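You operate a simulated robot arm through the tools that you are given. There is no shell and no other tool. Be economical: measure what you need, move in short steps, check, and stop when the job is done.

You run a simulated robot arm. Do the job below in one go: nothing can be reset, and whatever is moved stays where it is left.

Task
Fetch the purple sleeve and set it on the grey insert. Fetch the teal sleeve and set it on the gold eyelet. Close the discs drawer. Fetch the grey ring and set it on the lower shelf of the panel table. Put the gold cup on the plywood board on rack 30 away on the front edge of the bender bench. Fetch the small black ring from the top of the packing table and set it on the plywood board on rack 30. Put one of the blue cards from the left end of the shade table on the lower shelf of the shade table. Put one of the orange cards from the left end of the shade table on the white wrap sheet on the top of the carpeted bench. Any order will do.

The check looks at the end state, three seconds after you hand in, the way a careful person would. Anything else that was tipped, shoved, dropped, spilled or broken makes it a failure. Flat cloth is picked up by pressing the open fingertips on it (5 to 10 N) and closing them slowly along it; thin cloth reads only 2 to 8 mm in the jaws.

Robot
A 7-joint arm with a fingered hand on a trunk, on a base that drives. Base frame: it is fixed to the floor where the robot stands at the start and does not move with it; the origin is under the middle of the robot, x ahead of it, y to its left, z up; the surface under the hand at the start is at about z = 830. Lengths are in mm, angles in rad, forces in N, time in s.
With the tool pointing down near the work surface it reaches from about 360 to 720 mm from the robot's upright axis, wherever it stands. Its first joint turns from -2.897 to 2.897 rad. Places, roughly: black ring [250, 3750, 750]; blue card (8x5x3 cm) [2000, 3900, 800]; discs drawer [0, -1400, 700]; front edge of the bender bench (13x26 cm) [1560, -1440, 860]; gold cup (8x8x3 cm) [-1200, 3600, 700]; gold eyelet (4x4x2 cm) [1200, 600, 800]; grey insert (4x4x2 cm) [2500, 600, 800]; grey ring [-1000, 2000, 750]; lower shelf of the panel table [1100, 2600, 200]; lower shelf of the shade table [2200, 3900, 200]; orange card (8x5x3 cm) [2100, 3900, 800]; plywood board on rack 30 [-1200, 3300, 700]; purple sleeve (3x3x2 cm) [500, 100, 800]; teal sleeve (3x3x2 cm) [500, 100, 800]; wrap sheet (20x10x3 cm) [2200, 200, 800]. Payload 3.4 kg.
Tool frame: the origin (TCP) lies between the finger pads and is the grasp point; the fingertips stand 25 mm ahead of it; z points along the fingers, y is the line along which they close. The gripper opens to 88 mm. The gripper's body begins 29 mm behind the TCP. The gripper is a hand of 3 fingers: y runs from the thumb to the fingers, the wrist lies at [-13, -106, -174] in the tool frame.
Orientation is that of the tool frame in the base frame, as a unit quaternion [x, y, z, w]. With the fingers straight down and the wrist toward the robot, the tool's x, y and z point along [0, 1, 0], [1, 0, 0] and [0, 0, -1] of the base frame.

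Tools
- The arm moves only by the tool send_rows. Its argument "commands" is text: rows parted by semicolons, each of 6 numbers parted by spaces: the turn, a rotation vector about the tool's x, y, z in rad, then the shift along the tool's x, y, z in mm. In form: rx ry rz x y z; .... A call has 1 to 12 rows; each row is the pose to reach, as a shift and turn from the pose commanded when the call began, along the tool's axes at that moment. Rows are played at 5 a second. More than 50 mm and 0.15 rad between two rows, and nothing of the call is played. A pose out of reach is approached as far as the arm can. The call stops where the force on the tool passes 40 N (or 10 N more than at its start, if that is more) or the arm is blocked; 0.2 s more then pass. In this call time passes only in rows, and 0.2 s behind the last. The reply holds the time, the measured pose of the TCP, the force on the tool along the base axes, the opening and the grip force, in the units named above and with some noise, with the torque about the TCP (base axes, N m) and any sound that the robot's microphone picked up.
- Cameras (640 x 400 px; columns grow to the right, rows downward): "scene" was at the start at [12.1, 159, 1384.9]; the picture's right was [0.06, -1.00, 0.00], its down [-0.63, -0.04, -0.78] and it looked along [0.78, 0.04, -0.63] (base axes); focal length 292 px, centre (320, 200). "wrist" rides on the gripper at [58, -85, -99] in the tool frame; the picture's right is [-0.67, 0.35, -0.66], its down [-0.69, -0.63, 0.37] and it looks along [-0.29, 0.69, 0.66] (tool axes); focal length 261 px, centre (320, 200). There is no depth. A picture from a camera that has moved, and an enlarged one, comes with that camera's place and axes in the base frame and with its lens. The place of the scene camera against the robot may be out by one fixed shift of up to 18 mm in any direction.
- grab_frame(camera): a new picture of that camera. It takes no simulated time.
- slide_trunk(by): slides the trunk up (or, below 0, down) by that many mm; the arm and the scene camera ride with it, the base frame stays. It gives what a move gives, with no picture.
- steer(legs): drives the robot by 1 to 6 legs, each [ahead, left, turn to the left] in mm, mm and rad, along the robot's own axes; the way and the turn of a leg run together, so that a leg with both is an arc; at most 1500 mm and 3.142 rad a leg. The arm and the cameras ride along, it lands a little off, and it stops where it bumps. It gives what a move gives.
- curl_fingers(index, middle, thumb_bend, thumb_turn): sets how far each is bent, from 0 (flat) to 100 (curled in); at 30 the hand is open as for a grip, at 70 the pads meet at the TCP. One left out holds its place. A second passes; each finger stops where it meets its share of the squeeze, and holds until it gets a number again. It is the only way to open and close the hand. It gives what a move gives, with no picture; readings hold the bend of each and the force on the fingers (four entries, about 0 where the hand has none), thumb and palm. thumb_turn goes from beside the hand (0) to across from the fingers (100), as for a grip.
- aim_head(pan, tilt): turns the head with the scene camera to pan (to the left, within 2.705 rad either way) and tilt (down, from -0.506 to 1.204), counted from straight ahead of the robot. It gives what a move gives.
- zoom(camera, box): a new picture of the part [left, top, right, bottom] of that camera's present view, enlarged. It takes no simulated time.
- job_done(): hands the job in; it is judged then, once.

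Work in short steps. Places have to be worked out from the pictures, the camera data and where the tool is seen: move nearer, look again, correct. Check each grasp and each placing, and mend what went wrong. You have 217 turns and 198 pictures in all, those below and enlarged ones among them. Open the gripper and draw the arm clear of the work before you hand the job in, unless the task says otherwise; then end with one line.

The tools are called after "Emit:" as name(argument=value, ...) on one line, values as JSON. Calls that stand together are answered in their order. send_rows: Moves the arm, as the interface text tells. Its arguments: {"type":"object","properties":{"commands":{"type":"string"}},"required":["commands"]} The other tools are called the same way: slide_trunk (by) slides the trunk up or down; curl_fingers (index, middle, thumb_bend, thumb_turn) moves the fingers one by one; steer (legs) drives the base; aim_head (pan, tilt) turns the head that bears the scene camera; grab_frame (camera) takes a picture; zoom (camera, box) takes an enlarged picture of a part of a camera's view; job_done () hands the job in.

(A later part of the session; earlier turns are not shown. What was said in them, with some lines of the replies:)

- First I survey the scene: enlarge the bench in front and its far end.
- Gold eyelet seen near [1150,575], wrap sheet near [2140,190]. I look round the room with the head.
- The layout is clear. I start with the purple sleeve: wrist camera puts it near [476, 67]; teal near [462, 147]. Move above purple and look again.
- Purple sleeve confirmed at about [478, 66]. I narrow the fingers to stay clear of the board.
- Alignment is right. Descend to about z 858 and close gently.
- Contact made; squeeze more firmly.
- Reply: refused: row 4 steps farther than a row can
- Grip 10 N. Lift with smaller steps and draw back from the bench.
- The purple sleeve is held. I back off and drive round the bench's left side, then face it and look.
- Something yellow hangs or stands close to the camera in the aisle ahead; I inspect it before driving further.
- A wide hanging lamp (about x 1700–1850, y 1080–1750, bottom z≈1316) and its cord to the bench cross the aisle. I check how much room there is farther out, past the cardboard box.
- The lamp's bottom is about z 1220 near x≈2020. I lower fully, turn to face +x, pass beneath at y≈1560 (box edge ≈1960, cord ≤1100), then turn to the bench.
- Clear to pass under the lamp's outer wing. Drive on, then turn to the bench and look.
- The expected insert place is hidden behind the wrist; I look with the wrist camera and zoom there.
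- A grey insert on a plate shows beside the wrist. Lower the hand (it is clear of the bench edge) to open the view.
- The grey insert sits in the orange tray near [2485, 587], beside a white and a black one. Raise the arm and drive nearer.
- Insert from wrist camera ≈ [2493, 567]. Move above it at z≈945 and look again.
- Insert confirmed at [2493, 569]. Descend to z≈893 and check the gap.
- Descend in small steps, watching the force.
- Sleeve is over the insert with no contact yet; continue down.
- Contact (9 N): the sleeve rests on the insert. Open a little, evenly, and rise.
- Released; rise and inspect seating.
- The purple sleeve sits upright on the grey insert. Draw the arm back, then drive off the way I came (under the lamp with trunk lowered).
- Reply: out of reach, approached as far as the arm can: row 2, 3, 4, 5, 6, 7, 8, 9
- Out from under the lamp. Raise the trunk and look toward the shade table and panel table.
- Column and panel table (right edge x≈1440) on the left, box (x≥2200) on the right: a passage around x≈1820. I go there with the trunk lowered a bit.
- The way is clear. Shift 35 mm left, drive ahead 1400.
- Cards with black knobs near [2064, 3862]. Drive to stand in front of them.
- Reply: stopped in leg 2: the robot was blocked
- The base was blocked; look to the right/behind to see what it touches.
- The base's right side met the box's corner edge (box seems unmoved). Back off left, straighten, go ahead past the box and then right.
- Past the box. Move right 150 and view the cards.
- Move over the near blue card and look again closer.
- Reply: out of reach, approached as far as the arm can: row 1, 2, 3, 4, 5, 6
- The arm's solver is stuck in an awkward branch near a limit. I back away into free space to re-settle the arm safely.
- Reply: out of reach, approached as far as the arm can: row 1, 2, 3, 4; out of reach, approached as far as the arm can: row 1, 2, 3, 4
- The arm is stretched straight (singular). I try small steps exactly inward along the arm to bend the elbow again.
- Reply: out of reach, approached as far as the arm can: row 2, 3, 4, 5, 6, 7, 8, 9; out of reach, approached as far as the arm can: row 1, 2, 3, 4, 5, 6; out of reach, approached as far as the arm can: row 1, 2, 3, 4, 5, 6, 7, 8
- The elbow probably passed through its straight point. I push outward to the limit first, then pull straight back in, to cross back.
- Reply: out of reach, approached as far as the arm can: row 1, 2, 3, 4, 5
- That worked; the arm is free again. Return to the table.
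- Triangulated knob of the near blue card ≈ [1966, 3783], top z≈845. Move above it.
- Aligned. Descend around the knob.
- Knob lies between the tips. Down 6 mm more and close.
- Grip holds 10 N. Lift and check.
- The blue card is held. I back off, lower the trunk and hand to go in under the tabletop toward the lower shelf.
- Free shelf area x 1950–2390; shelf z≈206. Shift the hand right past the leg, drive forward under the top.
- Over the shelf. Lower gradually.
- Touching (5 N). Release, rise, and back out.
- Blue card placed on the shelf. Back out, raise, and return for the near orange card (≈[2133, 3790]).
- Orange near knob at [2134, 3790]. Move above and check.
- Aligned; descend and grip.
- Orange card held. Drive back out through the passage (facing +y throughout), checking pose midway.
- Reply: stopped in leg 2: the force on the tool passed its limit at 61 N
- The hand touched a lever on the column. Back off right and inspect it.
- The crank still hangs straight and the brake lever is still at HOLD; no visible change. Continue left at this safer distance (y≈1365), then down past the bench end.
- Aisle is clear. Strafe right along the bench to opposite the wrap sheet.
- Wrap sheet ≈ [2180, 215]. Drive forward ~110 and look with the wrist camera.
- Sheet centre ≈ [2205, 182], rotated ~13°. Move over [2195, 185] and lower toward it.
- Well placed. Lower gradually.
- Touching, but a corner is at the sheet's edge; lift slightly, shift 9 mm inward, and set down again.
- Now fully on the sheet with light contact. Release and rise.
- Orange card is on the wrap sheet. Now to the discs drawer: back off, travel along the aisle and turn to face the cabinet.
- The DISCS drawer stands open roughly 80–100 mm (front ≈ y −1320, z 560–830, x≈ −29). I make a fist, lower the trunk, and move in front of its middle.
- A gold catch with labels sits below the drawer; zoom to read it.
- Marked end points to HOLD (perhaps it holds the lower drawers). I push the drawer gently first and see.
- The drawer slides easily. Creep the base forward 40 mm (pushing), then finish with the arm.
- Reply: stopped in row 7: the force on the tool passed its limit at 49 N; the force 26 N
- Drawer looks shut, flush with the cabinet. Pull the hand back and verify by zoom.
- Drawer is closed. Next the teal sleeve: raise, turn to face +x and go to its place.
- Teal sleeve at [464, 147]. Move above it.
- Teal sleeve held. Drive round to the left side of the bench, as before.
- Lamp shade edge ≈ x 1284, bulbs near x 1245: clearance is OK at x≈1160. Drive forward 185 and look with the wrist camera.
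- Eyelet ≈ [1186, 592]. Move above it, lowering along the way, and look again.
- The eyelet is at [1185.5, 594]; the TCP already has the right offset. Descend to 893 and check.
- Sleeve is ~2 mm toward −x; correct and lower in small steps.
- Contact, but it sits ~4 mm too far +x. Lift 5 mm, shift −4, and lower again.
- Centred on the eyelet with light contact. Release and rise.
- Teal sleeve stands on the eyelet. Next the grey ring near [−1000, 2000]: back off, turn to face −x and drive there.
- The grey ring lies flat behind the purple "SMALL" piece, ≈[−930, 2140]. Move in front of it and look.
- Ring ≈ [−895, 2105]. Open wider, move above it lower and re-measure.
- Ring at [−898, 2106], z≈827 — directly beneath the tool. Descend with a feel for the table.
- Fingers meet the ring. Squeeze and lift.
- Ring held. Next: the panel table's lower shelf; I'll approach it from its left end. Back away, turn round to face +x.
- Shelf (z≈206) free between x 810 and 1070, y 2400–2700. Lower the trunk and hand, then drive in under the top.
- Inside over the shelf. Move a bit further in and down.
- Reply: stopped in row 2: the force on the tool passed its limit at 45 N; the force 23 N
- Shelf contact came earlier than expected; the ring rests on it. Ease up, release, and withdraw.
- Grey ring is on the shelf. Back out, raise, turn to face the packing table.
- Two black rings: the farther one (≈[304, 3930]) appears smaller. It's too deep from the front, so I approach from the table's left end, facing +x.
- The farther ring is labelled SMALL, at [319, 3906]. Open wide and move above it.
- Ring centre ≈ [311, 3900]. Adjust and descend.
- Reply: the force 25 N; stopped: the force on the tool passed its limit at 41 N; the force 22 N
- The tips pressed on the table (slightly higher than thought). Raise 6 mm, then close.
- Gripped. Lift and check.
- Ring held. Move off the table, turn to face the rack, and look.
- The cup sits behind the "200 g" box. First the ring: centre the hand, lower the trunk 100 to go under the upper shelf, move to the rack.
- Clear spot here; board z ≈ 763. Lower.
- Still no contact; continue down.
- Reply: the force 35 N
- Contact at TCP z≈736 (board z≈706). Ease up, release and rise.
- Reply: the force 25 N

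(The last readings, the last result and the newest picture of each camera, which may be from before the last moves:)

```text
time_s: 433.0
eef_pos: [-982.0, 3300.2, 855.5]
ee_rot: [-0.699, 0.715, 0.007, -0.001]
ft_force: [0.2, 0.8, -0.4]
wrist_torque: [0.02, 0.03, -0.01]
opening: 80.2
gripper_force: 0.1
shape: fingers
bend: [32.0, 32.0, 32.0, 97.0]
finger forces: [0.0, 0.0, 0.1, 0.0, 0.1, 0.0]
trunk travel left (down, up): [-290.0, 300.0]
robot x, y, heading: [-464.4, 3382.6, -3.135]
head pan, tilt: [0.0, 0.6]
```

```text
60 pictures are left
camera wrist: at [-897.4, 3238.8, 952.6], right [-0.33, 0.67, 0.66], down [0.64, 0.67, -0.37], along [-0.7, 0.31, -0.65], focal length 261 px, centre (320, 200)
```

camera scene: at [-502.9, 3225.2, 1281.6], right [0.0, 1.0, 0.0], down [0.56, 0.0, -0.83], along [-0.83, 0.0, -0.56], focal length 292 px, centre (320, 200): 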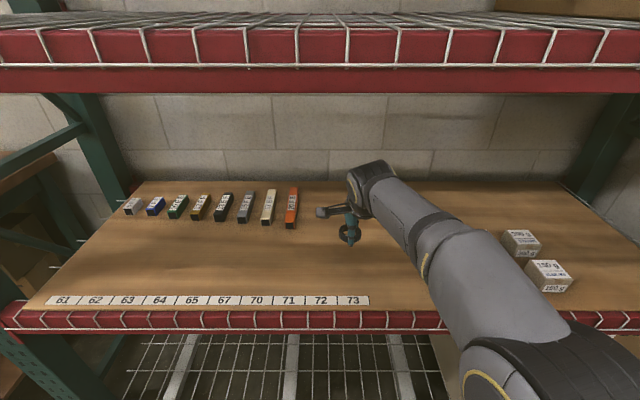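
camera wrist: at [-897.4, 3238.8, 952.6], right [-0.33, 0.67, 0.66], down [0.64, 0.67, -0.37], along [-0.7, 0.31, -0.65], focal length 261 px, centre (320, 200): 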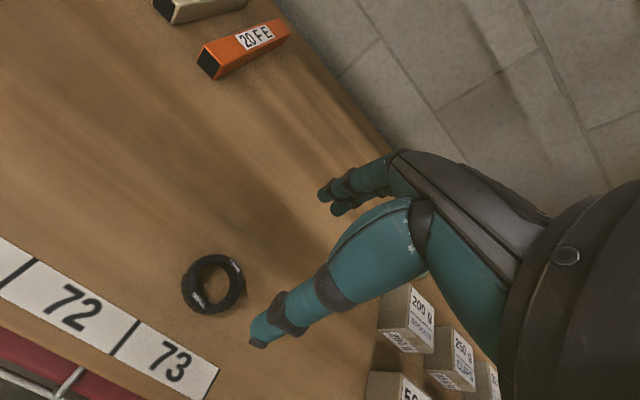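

Ring is on the board. Now the gold cup: shift right 220 mm and look at it.

Emit:
steer(legs=[[0, -220, 0], [40, 0, 0]])

Emit:
aim_head(pan=-0.1, tilt=0.6)

Emit:
grab_frame(camera="scene")

Emit:
grab_frame(camera="wrist")

```text
time_s: 435.1
eef_pos: [-1022.5, 3519.7, 854.6]
ee_rot: [-0.699, 0.715, 0.007, -0.001]
ft_force: [1.2, 0.0, 0.8]
wrist_torque: [-0.01, -0.02, 0.03]
opening: 80.3
gripper_force: 0.0
shape: fingers
bend: [32.0, 32.0, 32.0, 97.0]
finger forces: [0.1, 0.1, 0.0, 0.0, 0.1, 0.0]
trunk travel left (down, up): [-290.0, 300.0]
robot x, y, heading: [-499.9, 3610.2, -3.138]
head pan, tilt: [0.0, 0.6]
```

```text
time_s: 435.8
eef_pos: [-1023.0, 3521.1, 856.0]
ee_rot: [-0.699, 0.715, 0.008, -0.001]
ft_force: [-1.2, -0.3, 0.2]
wrist_torque: [-0.01, 0.01, -0.03]
opening: 80.3
gripper_force: 0.1
shape: fingers
bend: [32.0, 32.0, 32.0, 97.0]
finger forces: [0.0, 0.0, 0.1, 0.1, 0.0, 0.0]
trunk travel left (down, up): [-290.0, 300.0]
robot x, y, heading: [-501.5, 3607.7, -3.137]
head pan, tilt: [-0.099, 0.6]
```

```text
59 pictures are left
camera scene: at [-542.6, 3454.3, 1281.6], right [0.1, 1.0, 0.0], down [0.56, -0.05, -0.83], along [-0.82, 0.08, -0.56], focal length 292 px, centre (320, 200)
```

scene: 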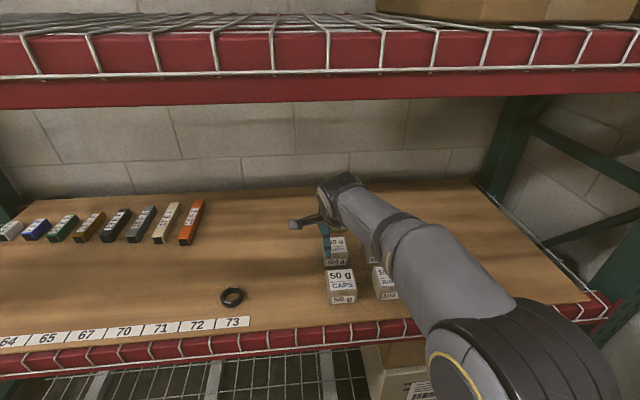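

```text
58 pictures are left
camera wrist: at [-937.4, 3459.0, 952.2], right [-0.33, 0.67, 0.67], down [0.64, 0.67, -0.37], along [-0.7, 0.31, -0.65], focal length 261 px, centre (320, 200)
```

wrist: 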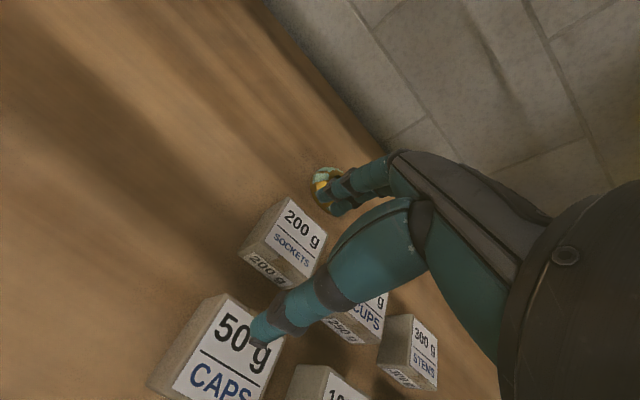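

Cup ≈ [−1240, 3582], 740 mm ahead – near the reach limit, so I tilt the hand forward 0.25 rad and creep the base 20 mm closer.

Emit:
steer(legs=[[20, 0, 0]])

Emit:
send_rows(commands="-0.12 0 0 -10 20 0; -0.25 0 0 -25 50 0; -0.25 0 0 -40 90 0; -0.25 0 0 -55 130 0; -0.25 0 0 -60 155 0")

Emit:
grab_frame(camera="wrist")

Emit:
grab_frame(camera="scene")

```text
time_s: 436.6
eef_pos: [-1041.8, 3520.5, 854.6]
ee_rot: [-0.699, 0.715, 0.008, -0.001]
ft_force: [0.2, 0.3, -1.1]
wrist_torque: [0.0, -0.01, 0.01]
opening: 80.2
gripper_force: 0.1
shape: fingers
bend: [32.0, 32.0, 32.0, 97.0]
finger forces: [0.0, 0.0, 0.0, 0.1, 0.0, 0.0]
trunk travel left (down, up): [-290.0, 300.0]
robot x, y, heading: [-523.6, 3605.7, -3.14]
head pan, tilt: [-0.099, 0.6]
```

```text
time_s: 437.8
eef_pos: [-1196.1, 3583.0, 857.4]
ee_rot: [-0.694, 0.708, 0.096, -0.088]
ft_force: [0.2, -0.1, 0.0]
wrist_torque: [0.03, 0.0, 0.02]
opening: 80.1
gripper_force: 0.0
shape: fingers
bend: [32.0, 32.0, 32.0, 97.0]
finger forces: [0.0, 0.0, 0.1, 0.0, 0.0, 0.0]
trunk travel left (down, up): [-290.0, 300.0]
robot x, y, heading: [-519.7, 3605.7, -3.135]
head pan, tilt: [-0.099, 0.6]
```

```text
57 pictures are left
camera wrist: at [-1089.0, 3522.3, 930.1], right [-0.15, 0.67, 0.73], down [0.53, 0.68, -0.51], along [-0.84, 0.31, -0.46], focal length 261 px, centre (320, 200)
```

wrist: 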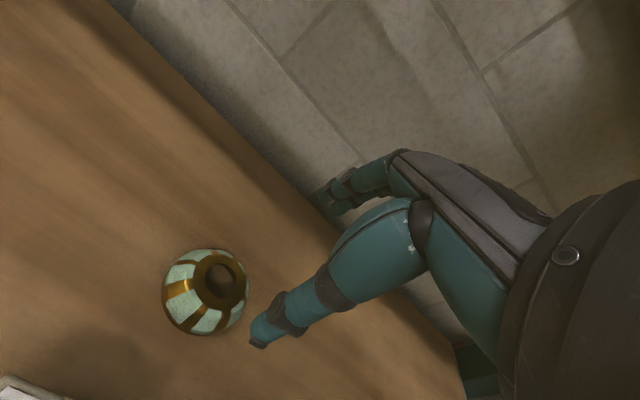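

```text
56 pictures are left
camera scene: at [-562.4, 3454.3, 1281.6], right [0.1, 1.0, 0.0], down [0.56, -0.05, -0.83], along [-0.82, 0.08, -0.56], focal length 292 px, centre (320, 200)
```

scene: 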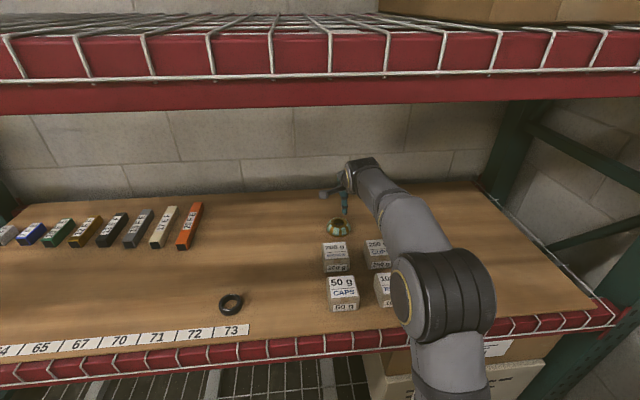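

Emit:
zoom(camera="wrist", box=[140, 220, 300, 350])

Emit:
zoom(camera="scene", box=[305, 195, 375, 245])

```text
3.08 times, centred on (220, 285) of wrist
camera zoom: at [-1089.0, 3522.3, 930.1], right [-0.15, 0.67, 0.73], down [0.53, 0.68, -0.51], along [-0.84, 0.31, -0.46], focal length 802 px, centre (628, -62)
```

zoom: 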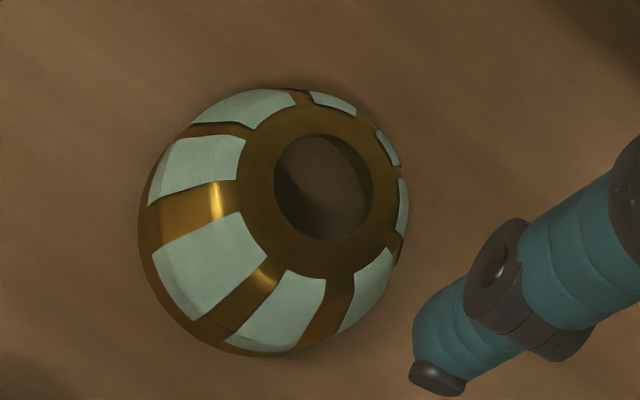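

```text
8.00 times, centred on (340, 220) of scene
camera zoom: at [-562.4, 3454.3, 1281.6], right [0.1, 1.0, 0.0], down [0.56, -0.05, -0.83], along [-0.82, 0.08, -0.56], focal length 2338 px, centre (160, 40)
```

zoom: 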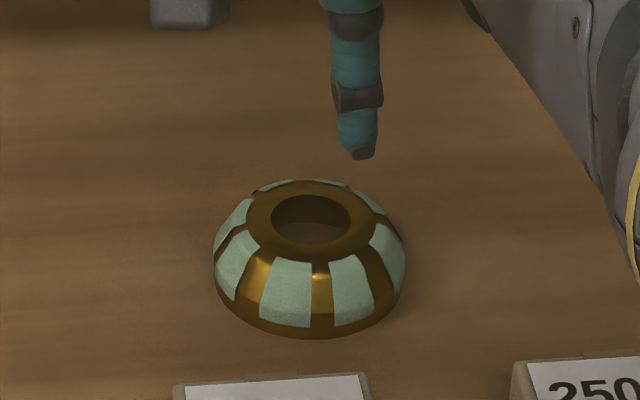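

A dome, base ≈73 mm, hole in the top, with green pads. I'll grip it across the outside with the hand upright. Untilt while lowering, open wider.

Emit:
curl_fingers(index=28, middle=28, thumb_bend=28)

Emit:
send_rows(commands="0 0 0 0 -7 29; 0.12 0 0 0 -15 58; 0.25 0 0 0 -15 58")

Emit:
grab_frame(camera="wrist")

```text
time_s: 438.8
eef_pos: [-1195.3, 3584.0, 856.9]
ee_rot: [-0.693, 0.709, 0.097, -0.088]
ft_force: [0.9, -0.8, -0.2]
wrist_torque: [0.0, -0.02, 0.02]
opening: 88.0
gripper_force: 0.0
shape: fingers
bend: [28.0, 28.0, 28.0, 97.0]
finger forces: [0.0, 0.1, 0.0, 0.1, 0.0, 0.0]
trunk travel left (down, up): [-290.0, 300.0]
robot x, y, heading: [-520.2, 3606.9, -3.138]
head pan, tilt: [-0.099, 0.6]
```

```text
time_s: 439.6
eef_pos: [-1194.9, 3583.4, 797.4]
ee_rot: [-0.699, 0.715, 0.006, -0.001]
ft_force: [-0.5, 0.0, 0.2]
wrist_torque: [-0.02, 0.0, -0.05]
opening: 88.2
gripper_force: 0.0
shape: fingers
bend: [28.0, 28.0, 28.0, 97.0]
finger forces: [0.0, 0.0, 0.0, 0.0, 0.0, 0.0]
trunk travel left (down, up): [-290.0, 300.0]
robot x, y, heading: [-522.9, 3605.8, -3.14]
head pan, tilt: [-0.099, 0.6]
```

```text
53 pictures are left
camera wrist: at [-1109.8, 3522.6, 894.4], right [-0.33, 0.67, 0.66], down [0.64, 0.67, -0.37], along [-0.69, 0.31, -0.65], focal length 261 px, centre (320, 200)
```

wrist: 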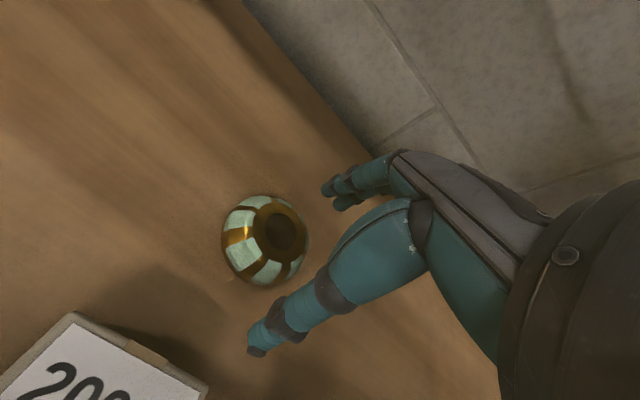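

Cup centre [−1221, 3581]. Centre over it and descend partway, check.

Emit:
send_rows(commands="0 0 0 3 13 0; 0 0 0 3 26 0; 0 0 0 3 26 20; 0 0 0 3 26 35")

Emit:
grab_frame(camera="wrist")

Emit:
zoom(camera="scene", box=[295, 180, 395, 255])

```text
time_s: 440.6
eef_pos: [-1221.7, 3581.3, 761.7]
ee_rot: [-0.699, 0.715, 0.007, 0.0]
ft_force: [0.8, 0.2, -0.3]
wrist_torque: [0.01, 0.03, -0.01]
opening: 88.7
gripper_force: 0.0
shape: fingers
bend: [28.0, 28.0, 28.0, 97.0]
finger forces: [0.0, 0.0, 0.1, 0.0, 0.1, 0.0]
trunk travel left (down, up): [-290.0, 300.0]
robot x, y, heading: [-523.0, 3610.9, -3.135]
head pan, tilt: [-0.099, 0.6]
```

```text
52 pictures are left
camera wrist: at [-1136.4, 3520.5, 859.1], right [-0.33, 0.67, 0.67], down [0.64, 0.67, -0.37], along [-0.7, 0.31, -0.65], focal length 261 px, centre (320, 200)
```

wrist: 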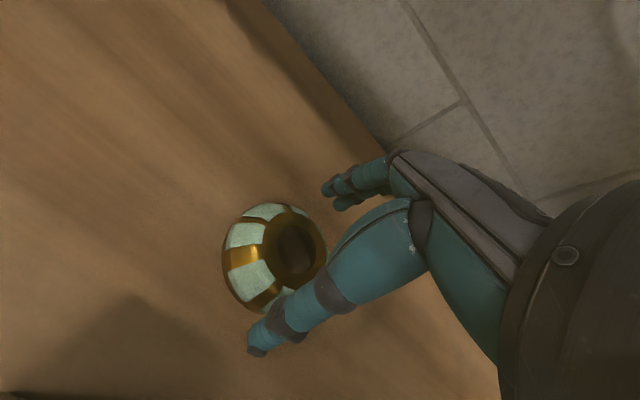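

```text
5.33 times, centred on (345, 218) of scene
camera zoom: at [-562.4, 3454.3, 1281.6], right [0.1, 1.0, 0.0], down [0.56, -0.05, -0.83], along [-0.82, 0.08, -0.56], focal length 1559 px, centre (187, 107)
```

zoom: 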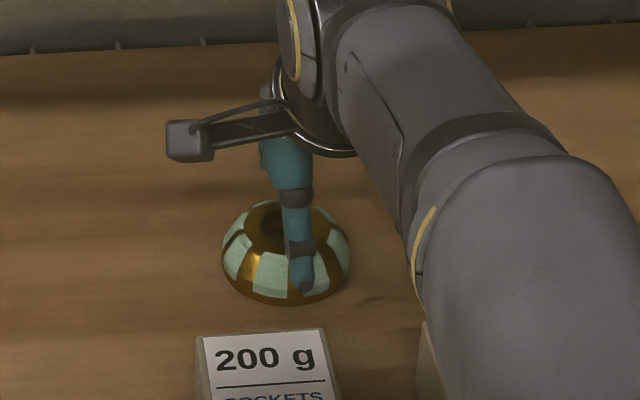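

Clearances look right. Adjust 2 mm and descend to 742.

Emit:
send_rows(commands="0 0 0 3 1 6; 0 0 0 3 1 12; 0 0 0 3 1 18; 0 0 0 3 1 22")

Emit:
curl_fingers(index=42, middle=42, thumb_bend=42)

Emit:
grab_frame(camera="wrist")

```text
time_s: 441.6
eef_pos: [-1225.4, 3578.6, 741.3]
ee_rot: [-0.699, 0.715, 0.008, -0.002]
ft_force: [0.8, 0.3, 0.8]
wrist_torque: [0.03, 0.0, 0.02]
opening: 88.4
gripper_force: 0.0
shape: fingers
bend: [28.0, 28.0, 28.0, 97.0]
finger forces: [0.0, 0.1, 0.1, 0.0, 0.1, 0.0]
trunk travel left (down, up): [-290.0, 300.0]
robot x, y, heading: [-517.6, 3606.5, -3.14]
head pan, tilt: [-0.099, 0.6]
```

```text
time_s: 442.6
eef_pos: [-1224.5, 3580.1, 739.9]
ee_rot: [-0.699, 0.715, 0.007, -0.002]
ft_force: [-1.1, -0.8, 0.4]
wrist_torque: [0.04, 0.01, -0.04]
opening: 64.1
gripper_force: 1.4
shape: fingers
bend: [40.0, 41.0, 40.0, 97.0]
finger forces: [1.1, 0.5, 0.0, 0.0, 1.4, 0.0]
trunk travel left (down, up): [-290.0, 300.0]
robot x, y, heading: [-518.7, 3611.1, -3.138]
head pan, tilt: [-0.099, 0.6]
```

```text
50 pictures are left
camera wrist: at [-1139.1, 3518.0, 838.5], right [-0.33, 0.67, 0.67], down [0.64, 0.67, -0.37], along [-0.7, 0.31, -0.65], focal length 261 px, centre (320, 200)
```

wrist: 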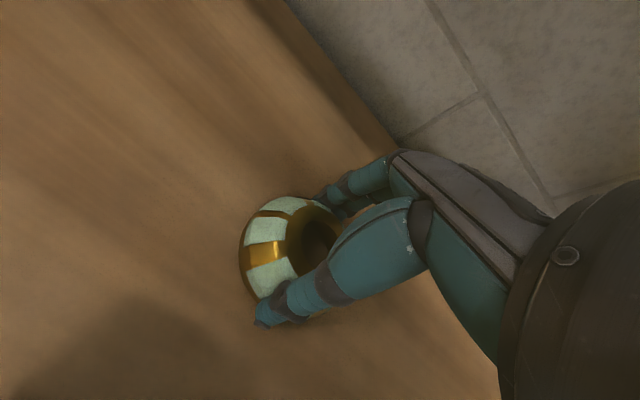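

Contact on both sides. Squeeze firmly and lift a little.

Emit:
curl_fingers(index=54, middle=54, thumb_bend=54)

Emit:
send_rows(commands="0 0 0 0 0 -8; 0 0 0 0 0 -20; 0 0 0 0 0 -40; 0 0 0 0 0 -70")

Emit:
grab_frame(camera="wrist")

```text
time_s: 443.6
eef_pos: [-1223.5, 3579.3, 741.0]
ee_rot: [-0.699, 0.715, 0.008, -0.001]
ft_force: [-1.1, 0.4, 2.0]
wrist_torque: [0.0, 0.04, 0.04]
opening: 60.3
gripper_force: 10.9
shape: fingers
bend: [45.0, 47.0, 40.0, 96.0]
finger forces: [5.5, 5.4, 0.0, 0.0, 10.0, 0.0]
trunk travel left (down, up): [-290.0, 300.0]
robot x, y, heading: [-523.7, 3609.3, -3.139]
head pan, tilt: [-0.099, 0.6]
```

```text
time_s: 444.6
eef_pos: [-1222.7, 3578.6, 809.3]
ee_rot: [-0.699, 0.715, 0.006, 0.0]
ft_force: [0.9, -0.6, -0.1]
wrist_torque: [0.01, 0.0, -0.04]
opening: 60.6
gripper_force: 10.1
shape: fingers
bend: [45.0, 48.0, 40.0, 96.0]
finger forces: [5.2, 4.9, 0.0, 0.1, 10.1, 0.0]
trunk travel left (down, up): [-290.0, 300.0]
robot x, y, heading: [-522.3, 3609.8, -3.139]
head pan, tilt: [-0.099, 0.6]
```

```text
49 pictures are left
camera wrist: at [-1137.8, 3516.8, 907.2], right [-0.33, 0.67, 0.66], down [0.64, 0.67, -0.37], along [-0.69, 0.31, -0.65], focal length 261 px, centre (320, 200)
```

wrist: 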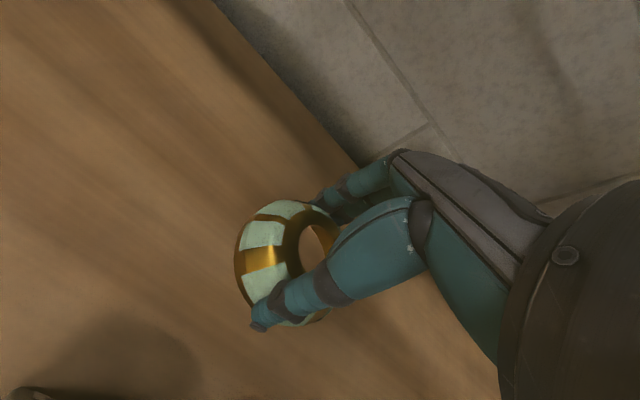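

Cup is held. Retract it over the boxes and out of the rack.

Emit:
send_rows(commands="0 0 0 0 -35 -5; 0 0 0 0 -75 -10; 0 0 0 0 -115 -15; 0 0 0 0 -155 -20; 0 0 0 0 -195 -20")

Emit:
steer(legs=[[-250, 0, 0]])

Emit:
grab_frame(camera="wrist")

Emit:
grab_frame(camera="scene")

```text
time_s: 445.8
eef_pos: [-1026.5, 3571.8, 827.4]
ee_rot: [-0.699, 0.715, 0.007, -0.001]
ft_force: [-0.6, -0.2, -1.3]
wrist_torque: [0.0, 0.02, 0.03]
opening: 60.1
gripper_force: 10.2
shape: fingers
bend: [45.0, 48.0, 40.0, 96.0]
finger forces: [5.3, 5.1, 0.1, 0.0, 9.9, 0.0]
trunk travel left (down, up): [-290.0, 300.0]
robot x, y, heading: [-523.4, 3607.1, -3.141]
head pan, tilt: [-0.099, 0.6]
```

```text
time_s: 447.6
eef_pos: [-777.2, 3572.0, 826.6]
ee_rot: [-0.699, 0.716, 0.008, -0.001]
ft_force: [0.3, -0.3, -0.4]
wrist_torque: [0.0, 0.0, 0.01]
opening: 59.9
gripper_force: 10.3
shape: fingers
bend: [45.0, 48.0, 40.0, 96.0]
finger forces: [5.3, 5.1, 0.0, 0.0, 9.9, 0.1]
trunk travel left (down, up): [-290.0, 300.0]
robot x, y, heading: [-271.3, 3606.0, -3.139]
head pan, tilt: [-0.099, 0.6]
```

```text
48 pictures are left
camera wrist: at [-691.8, 3511.8, 925.1], right [-0.33, 0.67, 0.67], down [0.64, 0.67, -0.37], along [-0.7, 0.31, -0.65], focal length 261 px, centre (320, 200)
```

wrist: 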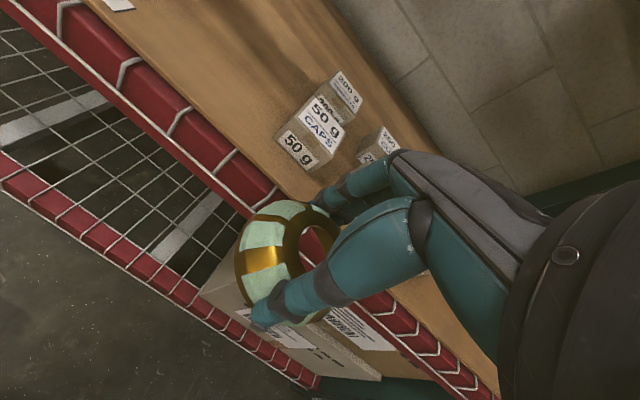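

```text
47 pictures are left
camera scene: at [-311.7, 3455.0, 1281.6], right [0.1, 1.0, 0.0], down [0.56, -0.05, -0.82], along [-0.82, 0.08, -0.57], focal length 292 px, centre (320, 200)
```

scene: 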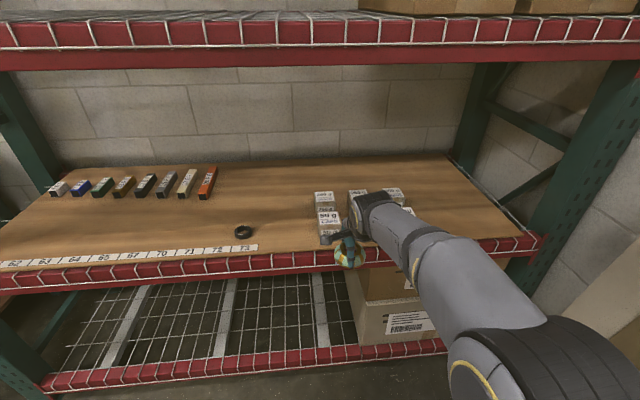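

Boxes and ring undisturbed. Raise the trunk and travel to the bender bench: turn to face −y and go down the left aisle.

Emit:
slide_trunk(by=110)

Emit:
steer(legs=[[-40, 0, 0], [0, 0, 1.571], [1400, 0, 0], [1400, 0, 0]])

```text
time_s: 449.0
eef_pos: [-777.0, 3573.5, 937.6]
ee_rot: [-0.699, 0.715, 0.007, -0.001]
ft_force: [0.3, -0.5, -0.9]
wrist_torque: [-0.01, 0.01, 0.03]
opening: 60.1
gripper_force: 9.9
shape: fingers
bend: [45.0, 48.0, 40.0, 96.0]
finger forces: [5.2, 5.1, 0.1, 0.0, 9.8, 0.0]
trunk travel left (down, up): [-400.0, 190.0]
robot x, y, heading: [-269.7, 3611.3, -3.14]
head pan, tilt: [-0.099, 0.6]
```

```text
time_s: 467.0
eef_pos: [-205.4, 286.3, 937.4]
ee_rot: [1.0, -0.018, -0.004, 0.006]
ft_force: [0.4, -0.9, -1.9]
wrist_torque: [0.03, 0.0, -0.02]
opening: 59.6
gripper_force: 9.8
shape: fingers
bend: [45.0, 48.0, 41.0, 96.0]
finger forces: [5.3, 4.8, 0.0, 0.0, 9.4, 0.1]
trunk travel left (down, up): [-400.0, 190.0]
robot x, y, heading: [-235.4, 792.9, -1.584]
head pan, tilt: [-0.099, 0.6]
```

Emit:
steer(legs=[[0, -50, 0.013], [1350, 0, 0], [0, 920, 0], [0, 920, 0]])

Emit:
aim_head(pan=0.0, tilt=0.6)

Emit:
grab_frame(camera="scene")

```text
time_s: 483.1
eef_pos: [1554.9, -1098.8, 937.4]
ee_rot: [1.0, -0.026, -0.005, 0.006]
ft_force: [-0.5, 1.1, -0.7]
wrist_torque: [0.01, 0.02, 0.0]
opening: 59.6
gripper_force: 9.2
shape: fingers
bend: [45.0, 48.0, 41.0, 96.0]
finger forces: [5.1, 4.8, 0.0, 0.0, 9.5, 0.0]
trunk travel left (down, up): [-400.0, 190.0]
robot x, y, heading: [1539.4, -593.3, -1.6]
head pan, tilt: [-0.099, 0.6]
```

```text
time_s: 483.8
eef_pos: [1556.2, -1100.9, 938.6]
ee_rot: [1.0, -0.027, -0.005, 0.006]
ft_force: [0.6, 0.7, -0.2]
wrist_torque: [0.01, -0.01, 0.02]
opening: 59.7
gripper_force: 9.6
shape: fingers
bend: [45.0, 48.0, 41.0, 96.0]
finger forces: [5.1, 4.9, 0.0, 0.1, 9.4, 0.0]
trunk travel left (down, up): [-400.0, 190.0]
robot x, y, heading: [1535.2, -593.5, -1.599]
head pan, tilt: [0.0, 0.6]
```

```text
46 pictures are left
camera scene: at [1679.8, -629.6, 1391.6], right [-1.0, 0.03, 0.0], down [0.02, 0.56, -0.83], along [-0.03, -0.82, -0.56], focal length 292 px, centre (320, 200)
```

scene: 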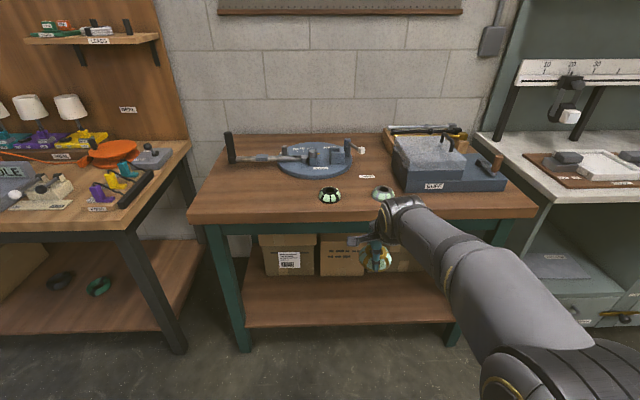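

The bench's front edge already holds two similar cups (x≈1440 and 1620). I'll set mine between them, slightly forward, at ≈[1533, −1412]. Approach.

Emit:
send_rows(commands="0 0 0 0 0 -35")

Emit:
steer(legs=[[0, 0, 0.029], [180, 0, 0]])

Emit:
grab_frame(camera="wrist")

Emit:
grab_frame(camera="scene")

```text
time_s: 484.2
eef_pos: [1555.7, -1098.7, 974.1]
ee_rot: [1.0, -0.028, -0.004, 0.006]
ft_force: [-0.1, -0.1, -0.3]
wrist_torque: [0.0, 0.01, 0.0]
opening: 59.7
gripper_force: 9.1
shape: fingers
bend: [45.0, 48.0, 41.0, 96.0]
finger forces: [5.1, 4.8, 0.0, 0.0, 9.5, 0.0]
trunk travel left (down, up): [-400.0, 190.0]
robot x, y, heading: [1533.2, -590.8, -1.604]
head pan, tilt: [0.0, 0.6]
```

```text
time_s: 486.0
eef_pos: [1570.2, -1277.1, 973.7]
ee_rot: [1.0, -0.013, -0.004, 0.006]
ft_force: [-0.2, 0.5, -0.7]
wrist_torque: [-0.01, 0.01, 0.02]
opening: 59.6
gripper_force: 9.3
shape: fingers
bend: [45.0, 48.0, 41.0, 96.0]
finger forces: [5.1, 4.8, 0.1, 0.0, 9.4, 0.0]
trunk travel left (down, up): [-400.0, 190.0]
robot x, y, heading: [1538.1, -772.4, -1.572]
head pan, tilt: [0.0, 0.6]
```

```text
45 pictures are left
camera wrist: at [1631.2, -1192.9, 1070.1], right [-0.67, -0.32, 0.67], down [-0.67, 0.64, -0.37], along [-0.31, -0.69, -0.65], focal length 261 px, centre (320, 200)
```

wrist: 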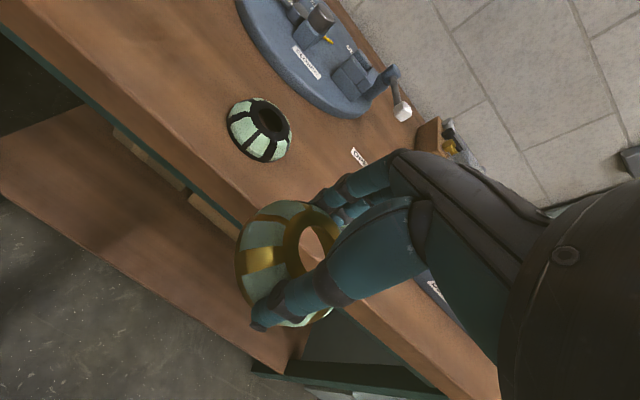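

```text
44 pictures are left
camera scene: at [1680.6, -803.7, 1391.6], right [-1.0, 0.0, 0.0], down [0.0, 0.57, -0.82], along [0.0, -0.82, -0.57], focal length 292 px, centre (320, 200)
```

scene: 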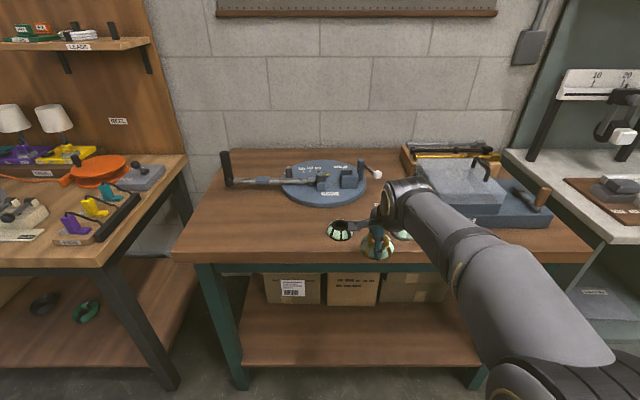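

Neighbour cups ≈ [1634, −1448] and [1450, −1445]; front edge y ≈ −1358. Target [1542, −1425]. Move above and look.

Emit:
send_rows(commands="0 0 0 -6 40 0; 0 0 0 -12 80 5; 0 0 0 -18 120 15; 0 0 0 -24 148 30; 0 0 0 -24 148 45")

Emit:
grab_frame(camera="wrist")

Emit:
zoom(camera="scene", box=[300, 180, 460, 290])

```text
time_s: 487.2
eef_pos: [1541.5, -1425.5, 930.4]
ee_rot: [1.0, -0.013, -0.005, 0.005]
ft_force: [-0.3, 0.2, 0.0]
wrist_torque: [0.0, 0.03, 0.02]
opening: 59.5
gripper_force: 9.2
shape: fingers
bend: [46.0, 48.0, 41.0, 96.0]
finger forces: [5.1, 4.9, 0.1, 0.0, 9.3, 0.0]
trunk travel left (down, up): [-400.0, 190.0]
robot x, y, heading: [1534.7, -770.0, -1.568]
head pan, tilt: [0.0, 0.6]
```

```text
43 pictures are left
camera wrist: at [1602.6, -1342.1, 1027.4], right [-0.67, -0.32, 0.66], down [-0.67, 0.64, -0.37], along [-0.31, -0.69, -0.65], focal length 261 px, centre (320, 200)
```

wrist: 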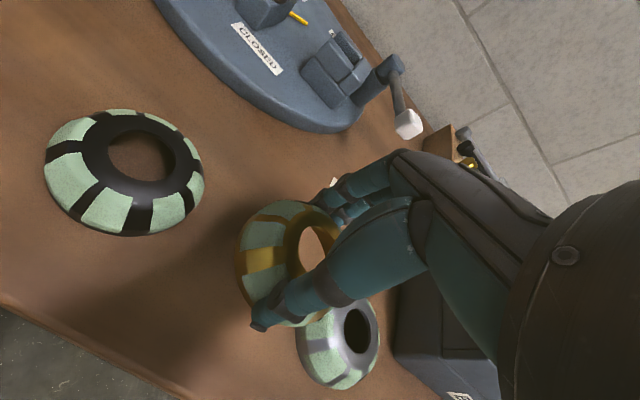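

```text
3.64 times, centred on (380, 235) of scene
camera zoom: at [1680.5, -803.8, 1391.6], right [-1.0, 0.0, 0.0], down [0.0, 0.57, -0.82], along [0.0, -0.82, -0.57], focal length 1063 px, centre (102, 73)
```

zoom: 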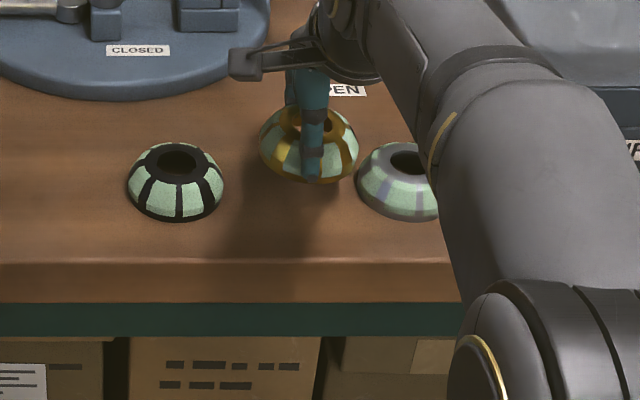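

Midway between the two cups (≈35 mm gap each side). Lower.

Emit:
send_rows(commands="0 0 0 0 0 20; 0 0 0 0 0 40; 0 0 0 0 0 50")

Emit:
send_rows(commands="0 0 0 0 0 2; 0 0 0 0 0 4; 0 0 0 0 0 6; 0 0 0 0 0 8")

Emit:
grab_frame(camera="wrist")

```text
time_s: 488.0
eef_pos: [1541.4, -1426.2, 887.9]
ee_rot: [1.0, -0.012, -0.003, 0.014]
ft_force: [2.5, -1.7, 35.2]
wrist_torque: [-0.44, 0.09, -0.02]
opening: 60.4
gripper_force: 18.7
shape: fingers
bend: [46.0, 46.0, 41.0, 96.0]
finger forces: [6.7, 19.6, 0.0, 0.0, 11.9, 0.1]
trunk travel left (down, up): [-400.0, 190.0]
robot x, y, heading: [1537.5, -770.0, -1.565]
head pan, tilt: [0.0, 0.6]
```

```text
time_s: 488.5
eef_pos: [1540.7, -1427.4, 886.8]
ee_rot: [1.0, -0.013, -0.002, 0.019]
ft_force: [1.0, 0.6, 17.6]
wrist_torque: [-0.23, 0.1, -0.03]
opening: 60.3
gripper_force: 17.3
shape: fingers
bend: [47.0, 48.0, 40.0, 96.0]
finger forces: [5.8, 17.2, 0.1, 0.0, 11.8, 0.1]
trunk travel left (down, up): [-400.0, 190.0]
robot x, y, heading: [1534.2, -767.8, -1.569]
head pan, tilt: [0.0, 0.6]
stopped in row 2: the force on the tool passed its limit at 46 N (the readings are from after the stop); the commanded pose is now the measured one
```

```text
41 pictures are left
camera wrist: at [1602.3, -1341.3, 983.4], right [-0.67, -0.31, 0.67], down [-0.67, 0.63, -0.38], along [-0.31, -0.71, -0.63], focal length 261 px, centre (320, 200)
```

wrist: 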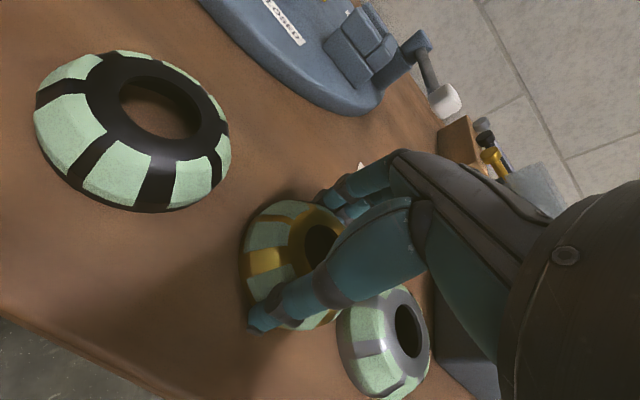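

It rests on the bench (top ≈ 855). Ease up, release, rise.

Emit:
send_rows(commands="0 0 0 0 0 -1; 0 0 0 0 0 -2")

Emit:
curl_fingers(index=29, middle=29, thumb_bend=29)

Emit:
send_rows(commands="0 0 0 0 0 -10; 0 0 0 0 0 -35; 0 0 0 0 0 -55; 0 0 0 0 -40 -65; 0 0 0 0 -80 -75; 0 0 0 0 -120 -80; 0 0 0 0 -150 -80")

Emit:
zoom(camera="scene", box=[300, 180, 460, 290])

Emit:
grab_frame(camera="wrist")

```text
time_s: 489.1
eef_pos: [1540.7, -1425.7, 888.8]
ee_rot: [1.0, -0.013, -0.004, 0.015]
ft_force: [-0.2, -2.1, 18.0]
wrist_torque: [-0.37, 0.06, -0.02]
opening: 60.2
gripper_force: 18.4
shape: fingers
bend: [46.0, 47.0, 41.0, 96.0]
finger forces: [6.4, 19.3, 0.0, 0.0, 10.8, 0.1]
trunk travel left (down, up): [-400.0, 190.0]
robot x, y, heading: [1534.7, -772.2, -1.572]
head pan, tilt: [0.0, 0.6]
```

```text
time_s: 490.1
eef_pos: [1541.5, -1427.5, 885.8]
ee_rot: [1.0, -0.013, -0.004, 0.013]
ft_force: [-0.4, -0.5, 0.4]
wrist_torque: [-0.02, 0.0, 0.04]
opening: 88.6
gripper_force: 0.1
shape: fingers
bend: [28.0, 28.0, 28.0, 97.0]
finger forces: [0.1, 0.0, 0.0, 0.1, 0.0, 0.0]
trunk travel left (down, up): [-400.0, 190.0]
robot x, y, heading: [1531.1, -774.0, -1.571]
head pan, tilt: [0.0, 0.6]
```

```text
time_s: 491.7
eef_pos: [1543.5, -1275.5, 961.8]
ee_rot: [1.0, -0.013, -0.003, 0.013]
ft_force: [0.4, 0.8, 0.2]
wrist_torque: [0.0, -0.01, 0.0]
opening: 89.0
gripper_force: 0.1
shape: fingers
bend: [28.0, 28.0, 28.0, 97.0]
finger forces: [0.0, 0.1, 0.1, 0.0, 0.0, 0.0]
trunk travel left (down, up): [-400.0, 190.0]
robot x, y, heading: [1535.8, -774.5, -1.573]
head pan, tilt: [0.0, 0.6]
```

```text
3.64 times, centred on (380, 235) of scene
camera zoom: at [1680.6, -803.4, 1391.6], right [-1.0, 0.0, 0.0], down [0.0, 0.56, -0.83], along [0.0, -0.83, -0.56], focal length 1063 px, centre (102, 73)
```

zoom: 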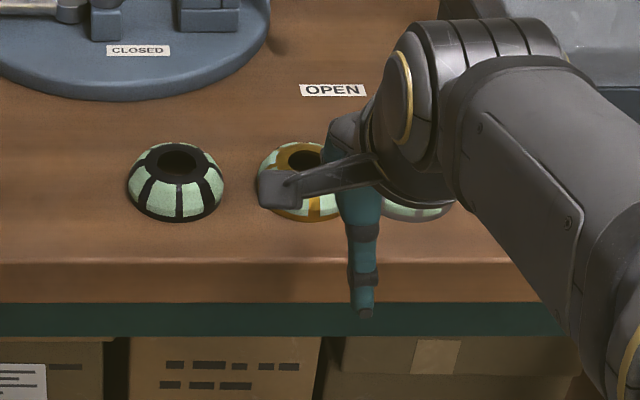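

```text
39 pictures are left
camera wrist: at [1605.5, -1190.3, 1059.1], right [-0.67, -0.31, 0.67], down [-0.67, 0.64, -0.38], along [-0.31, -0.7, -0.64], focal length 261 px, centre (320, 200)
```

wrist: 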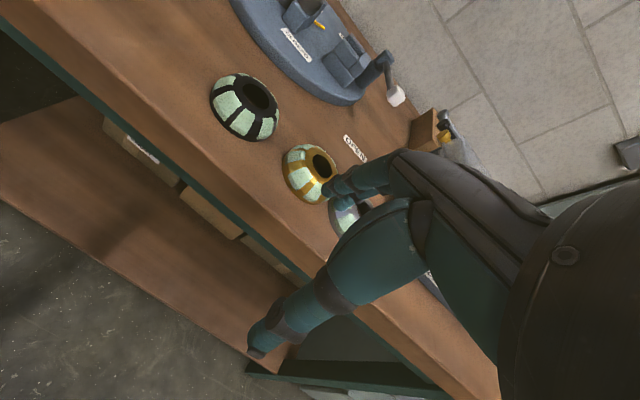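

The cup stands on the bender bench between the others, undisturbed. I draw the arm clear by backing the base off, with the hand open.

Emit:
steer(legs=[[-180, 0, 0]])

Emit:
grab_frame(camera="scene")

```text
time_s: 493.2
eef_pos: [1543.4, -1093.8, 962.0]
ee_rot: [1.0, -0.014, -0.004, 0.013]
ft_force: [-0.5, -1.0, -0.4]
wrist_torque: [-0.01, 0.0, 0.01]
opening: 88.9
gripper_force: 0.1
shape: fingers
bend: [28.0, 28.0, 28.0, 97.0]
finger forces: [0.0, 0.0, 0.0, 0.1, 0.1, 0.0]
trunk travel left (down, up): [-400.0, 190.0]
robot x, y, heading: [1536.2, -586.9, -1.572]
head pan, tilt: [0.0, 0.6]
```

```text
38 pictures are left
camera scene: at [1680.8, -621.3, 1391.6], right [-1.0, 0.0, 0.0], down [0.0, 0.56, -0.83], along [0.0, -0.83, -0.56], focal length 292 px, centre (320, 200)
```

scene: 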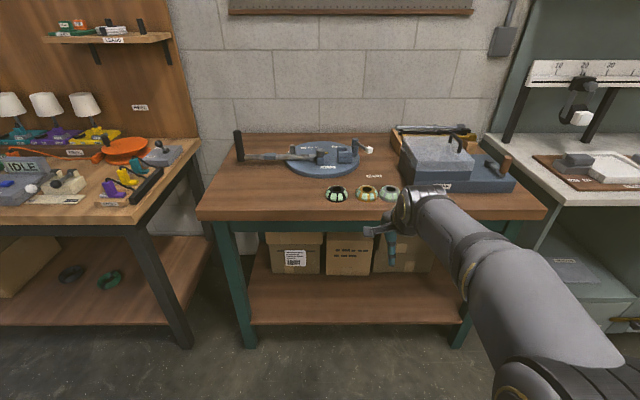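

Zoom to check the gap between the gold and silver cups.

Emit:
zoom(camera="scene", box=[310, 165, 430, 225])

```text
5.33 times, centred on (370, 195) of scene
camera zoom: at [1680.8, -621.3, 1391.6], right [-1.0, 0.0, 0.0], down [0.0, 0.56, -0.83], along [0.0, -0.83, -0.56], focal length 1559 px, centre (53, 227)
```

zoom: 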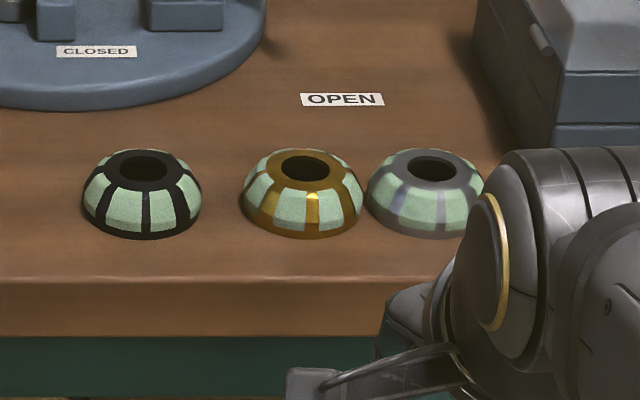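

The silver cup kept its original spacing from the black one (about 180 mm), and the gold cup stands free between them. All the tasks are done, so I hand in.

Emit:
job_done()

```text
The job is handed in.
```

All eight tasks are done and I've handed the job in. On the way the hand bumped the crank on the column and the base bumped the cardboard box; neither looked moved afterwards. The gold cup also stands only about 2 mm from the silver cup beside it.
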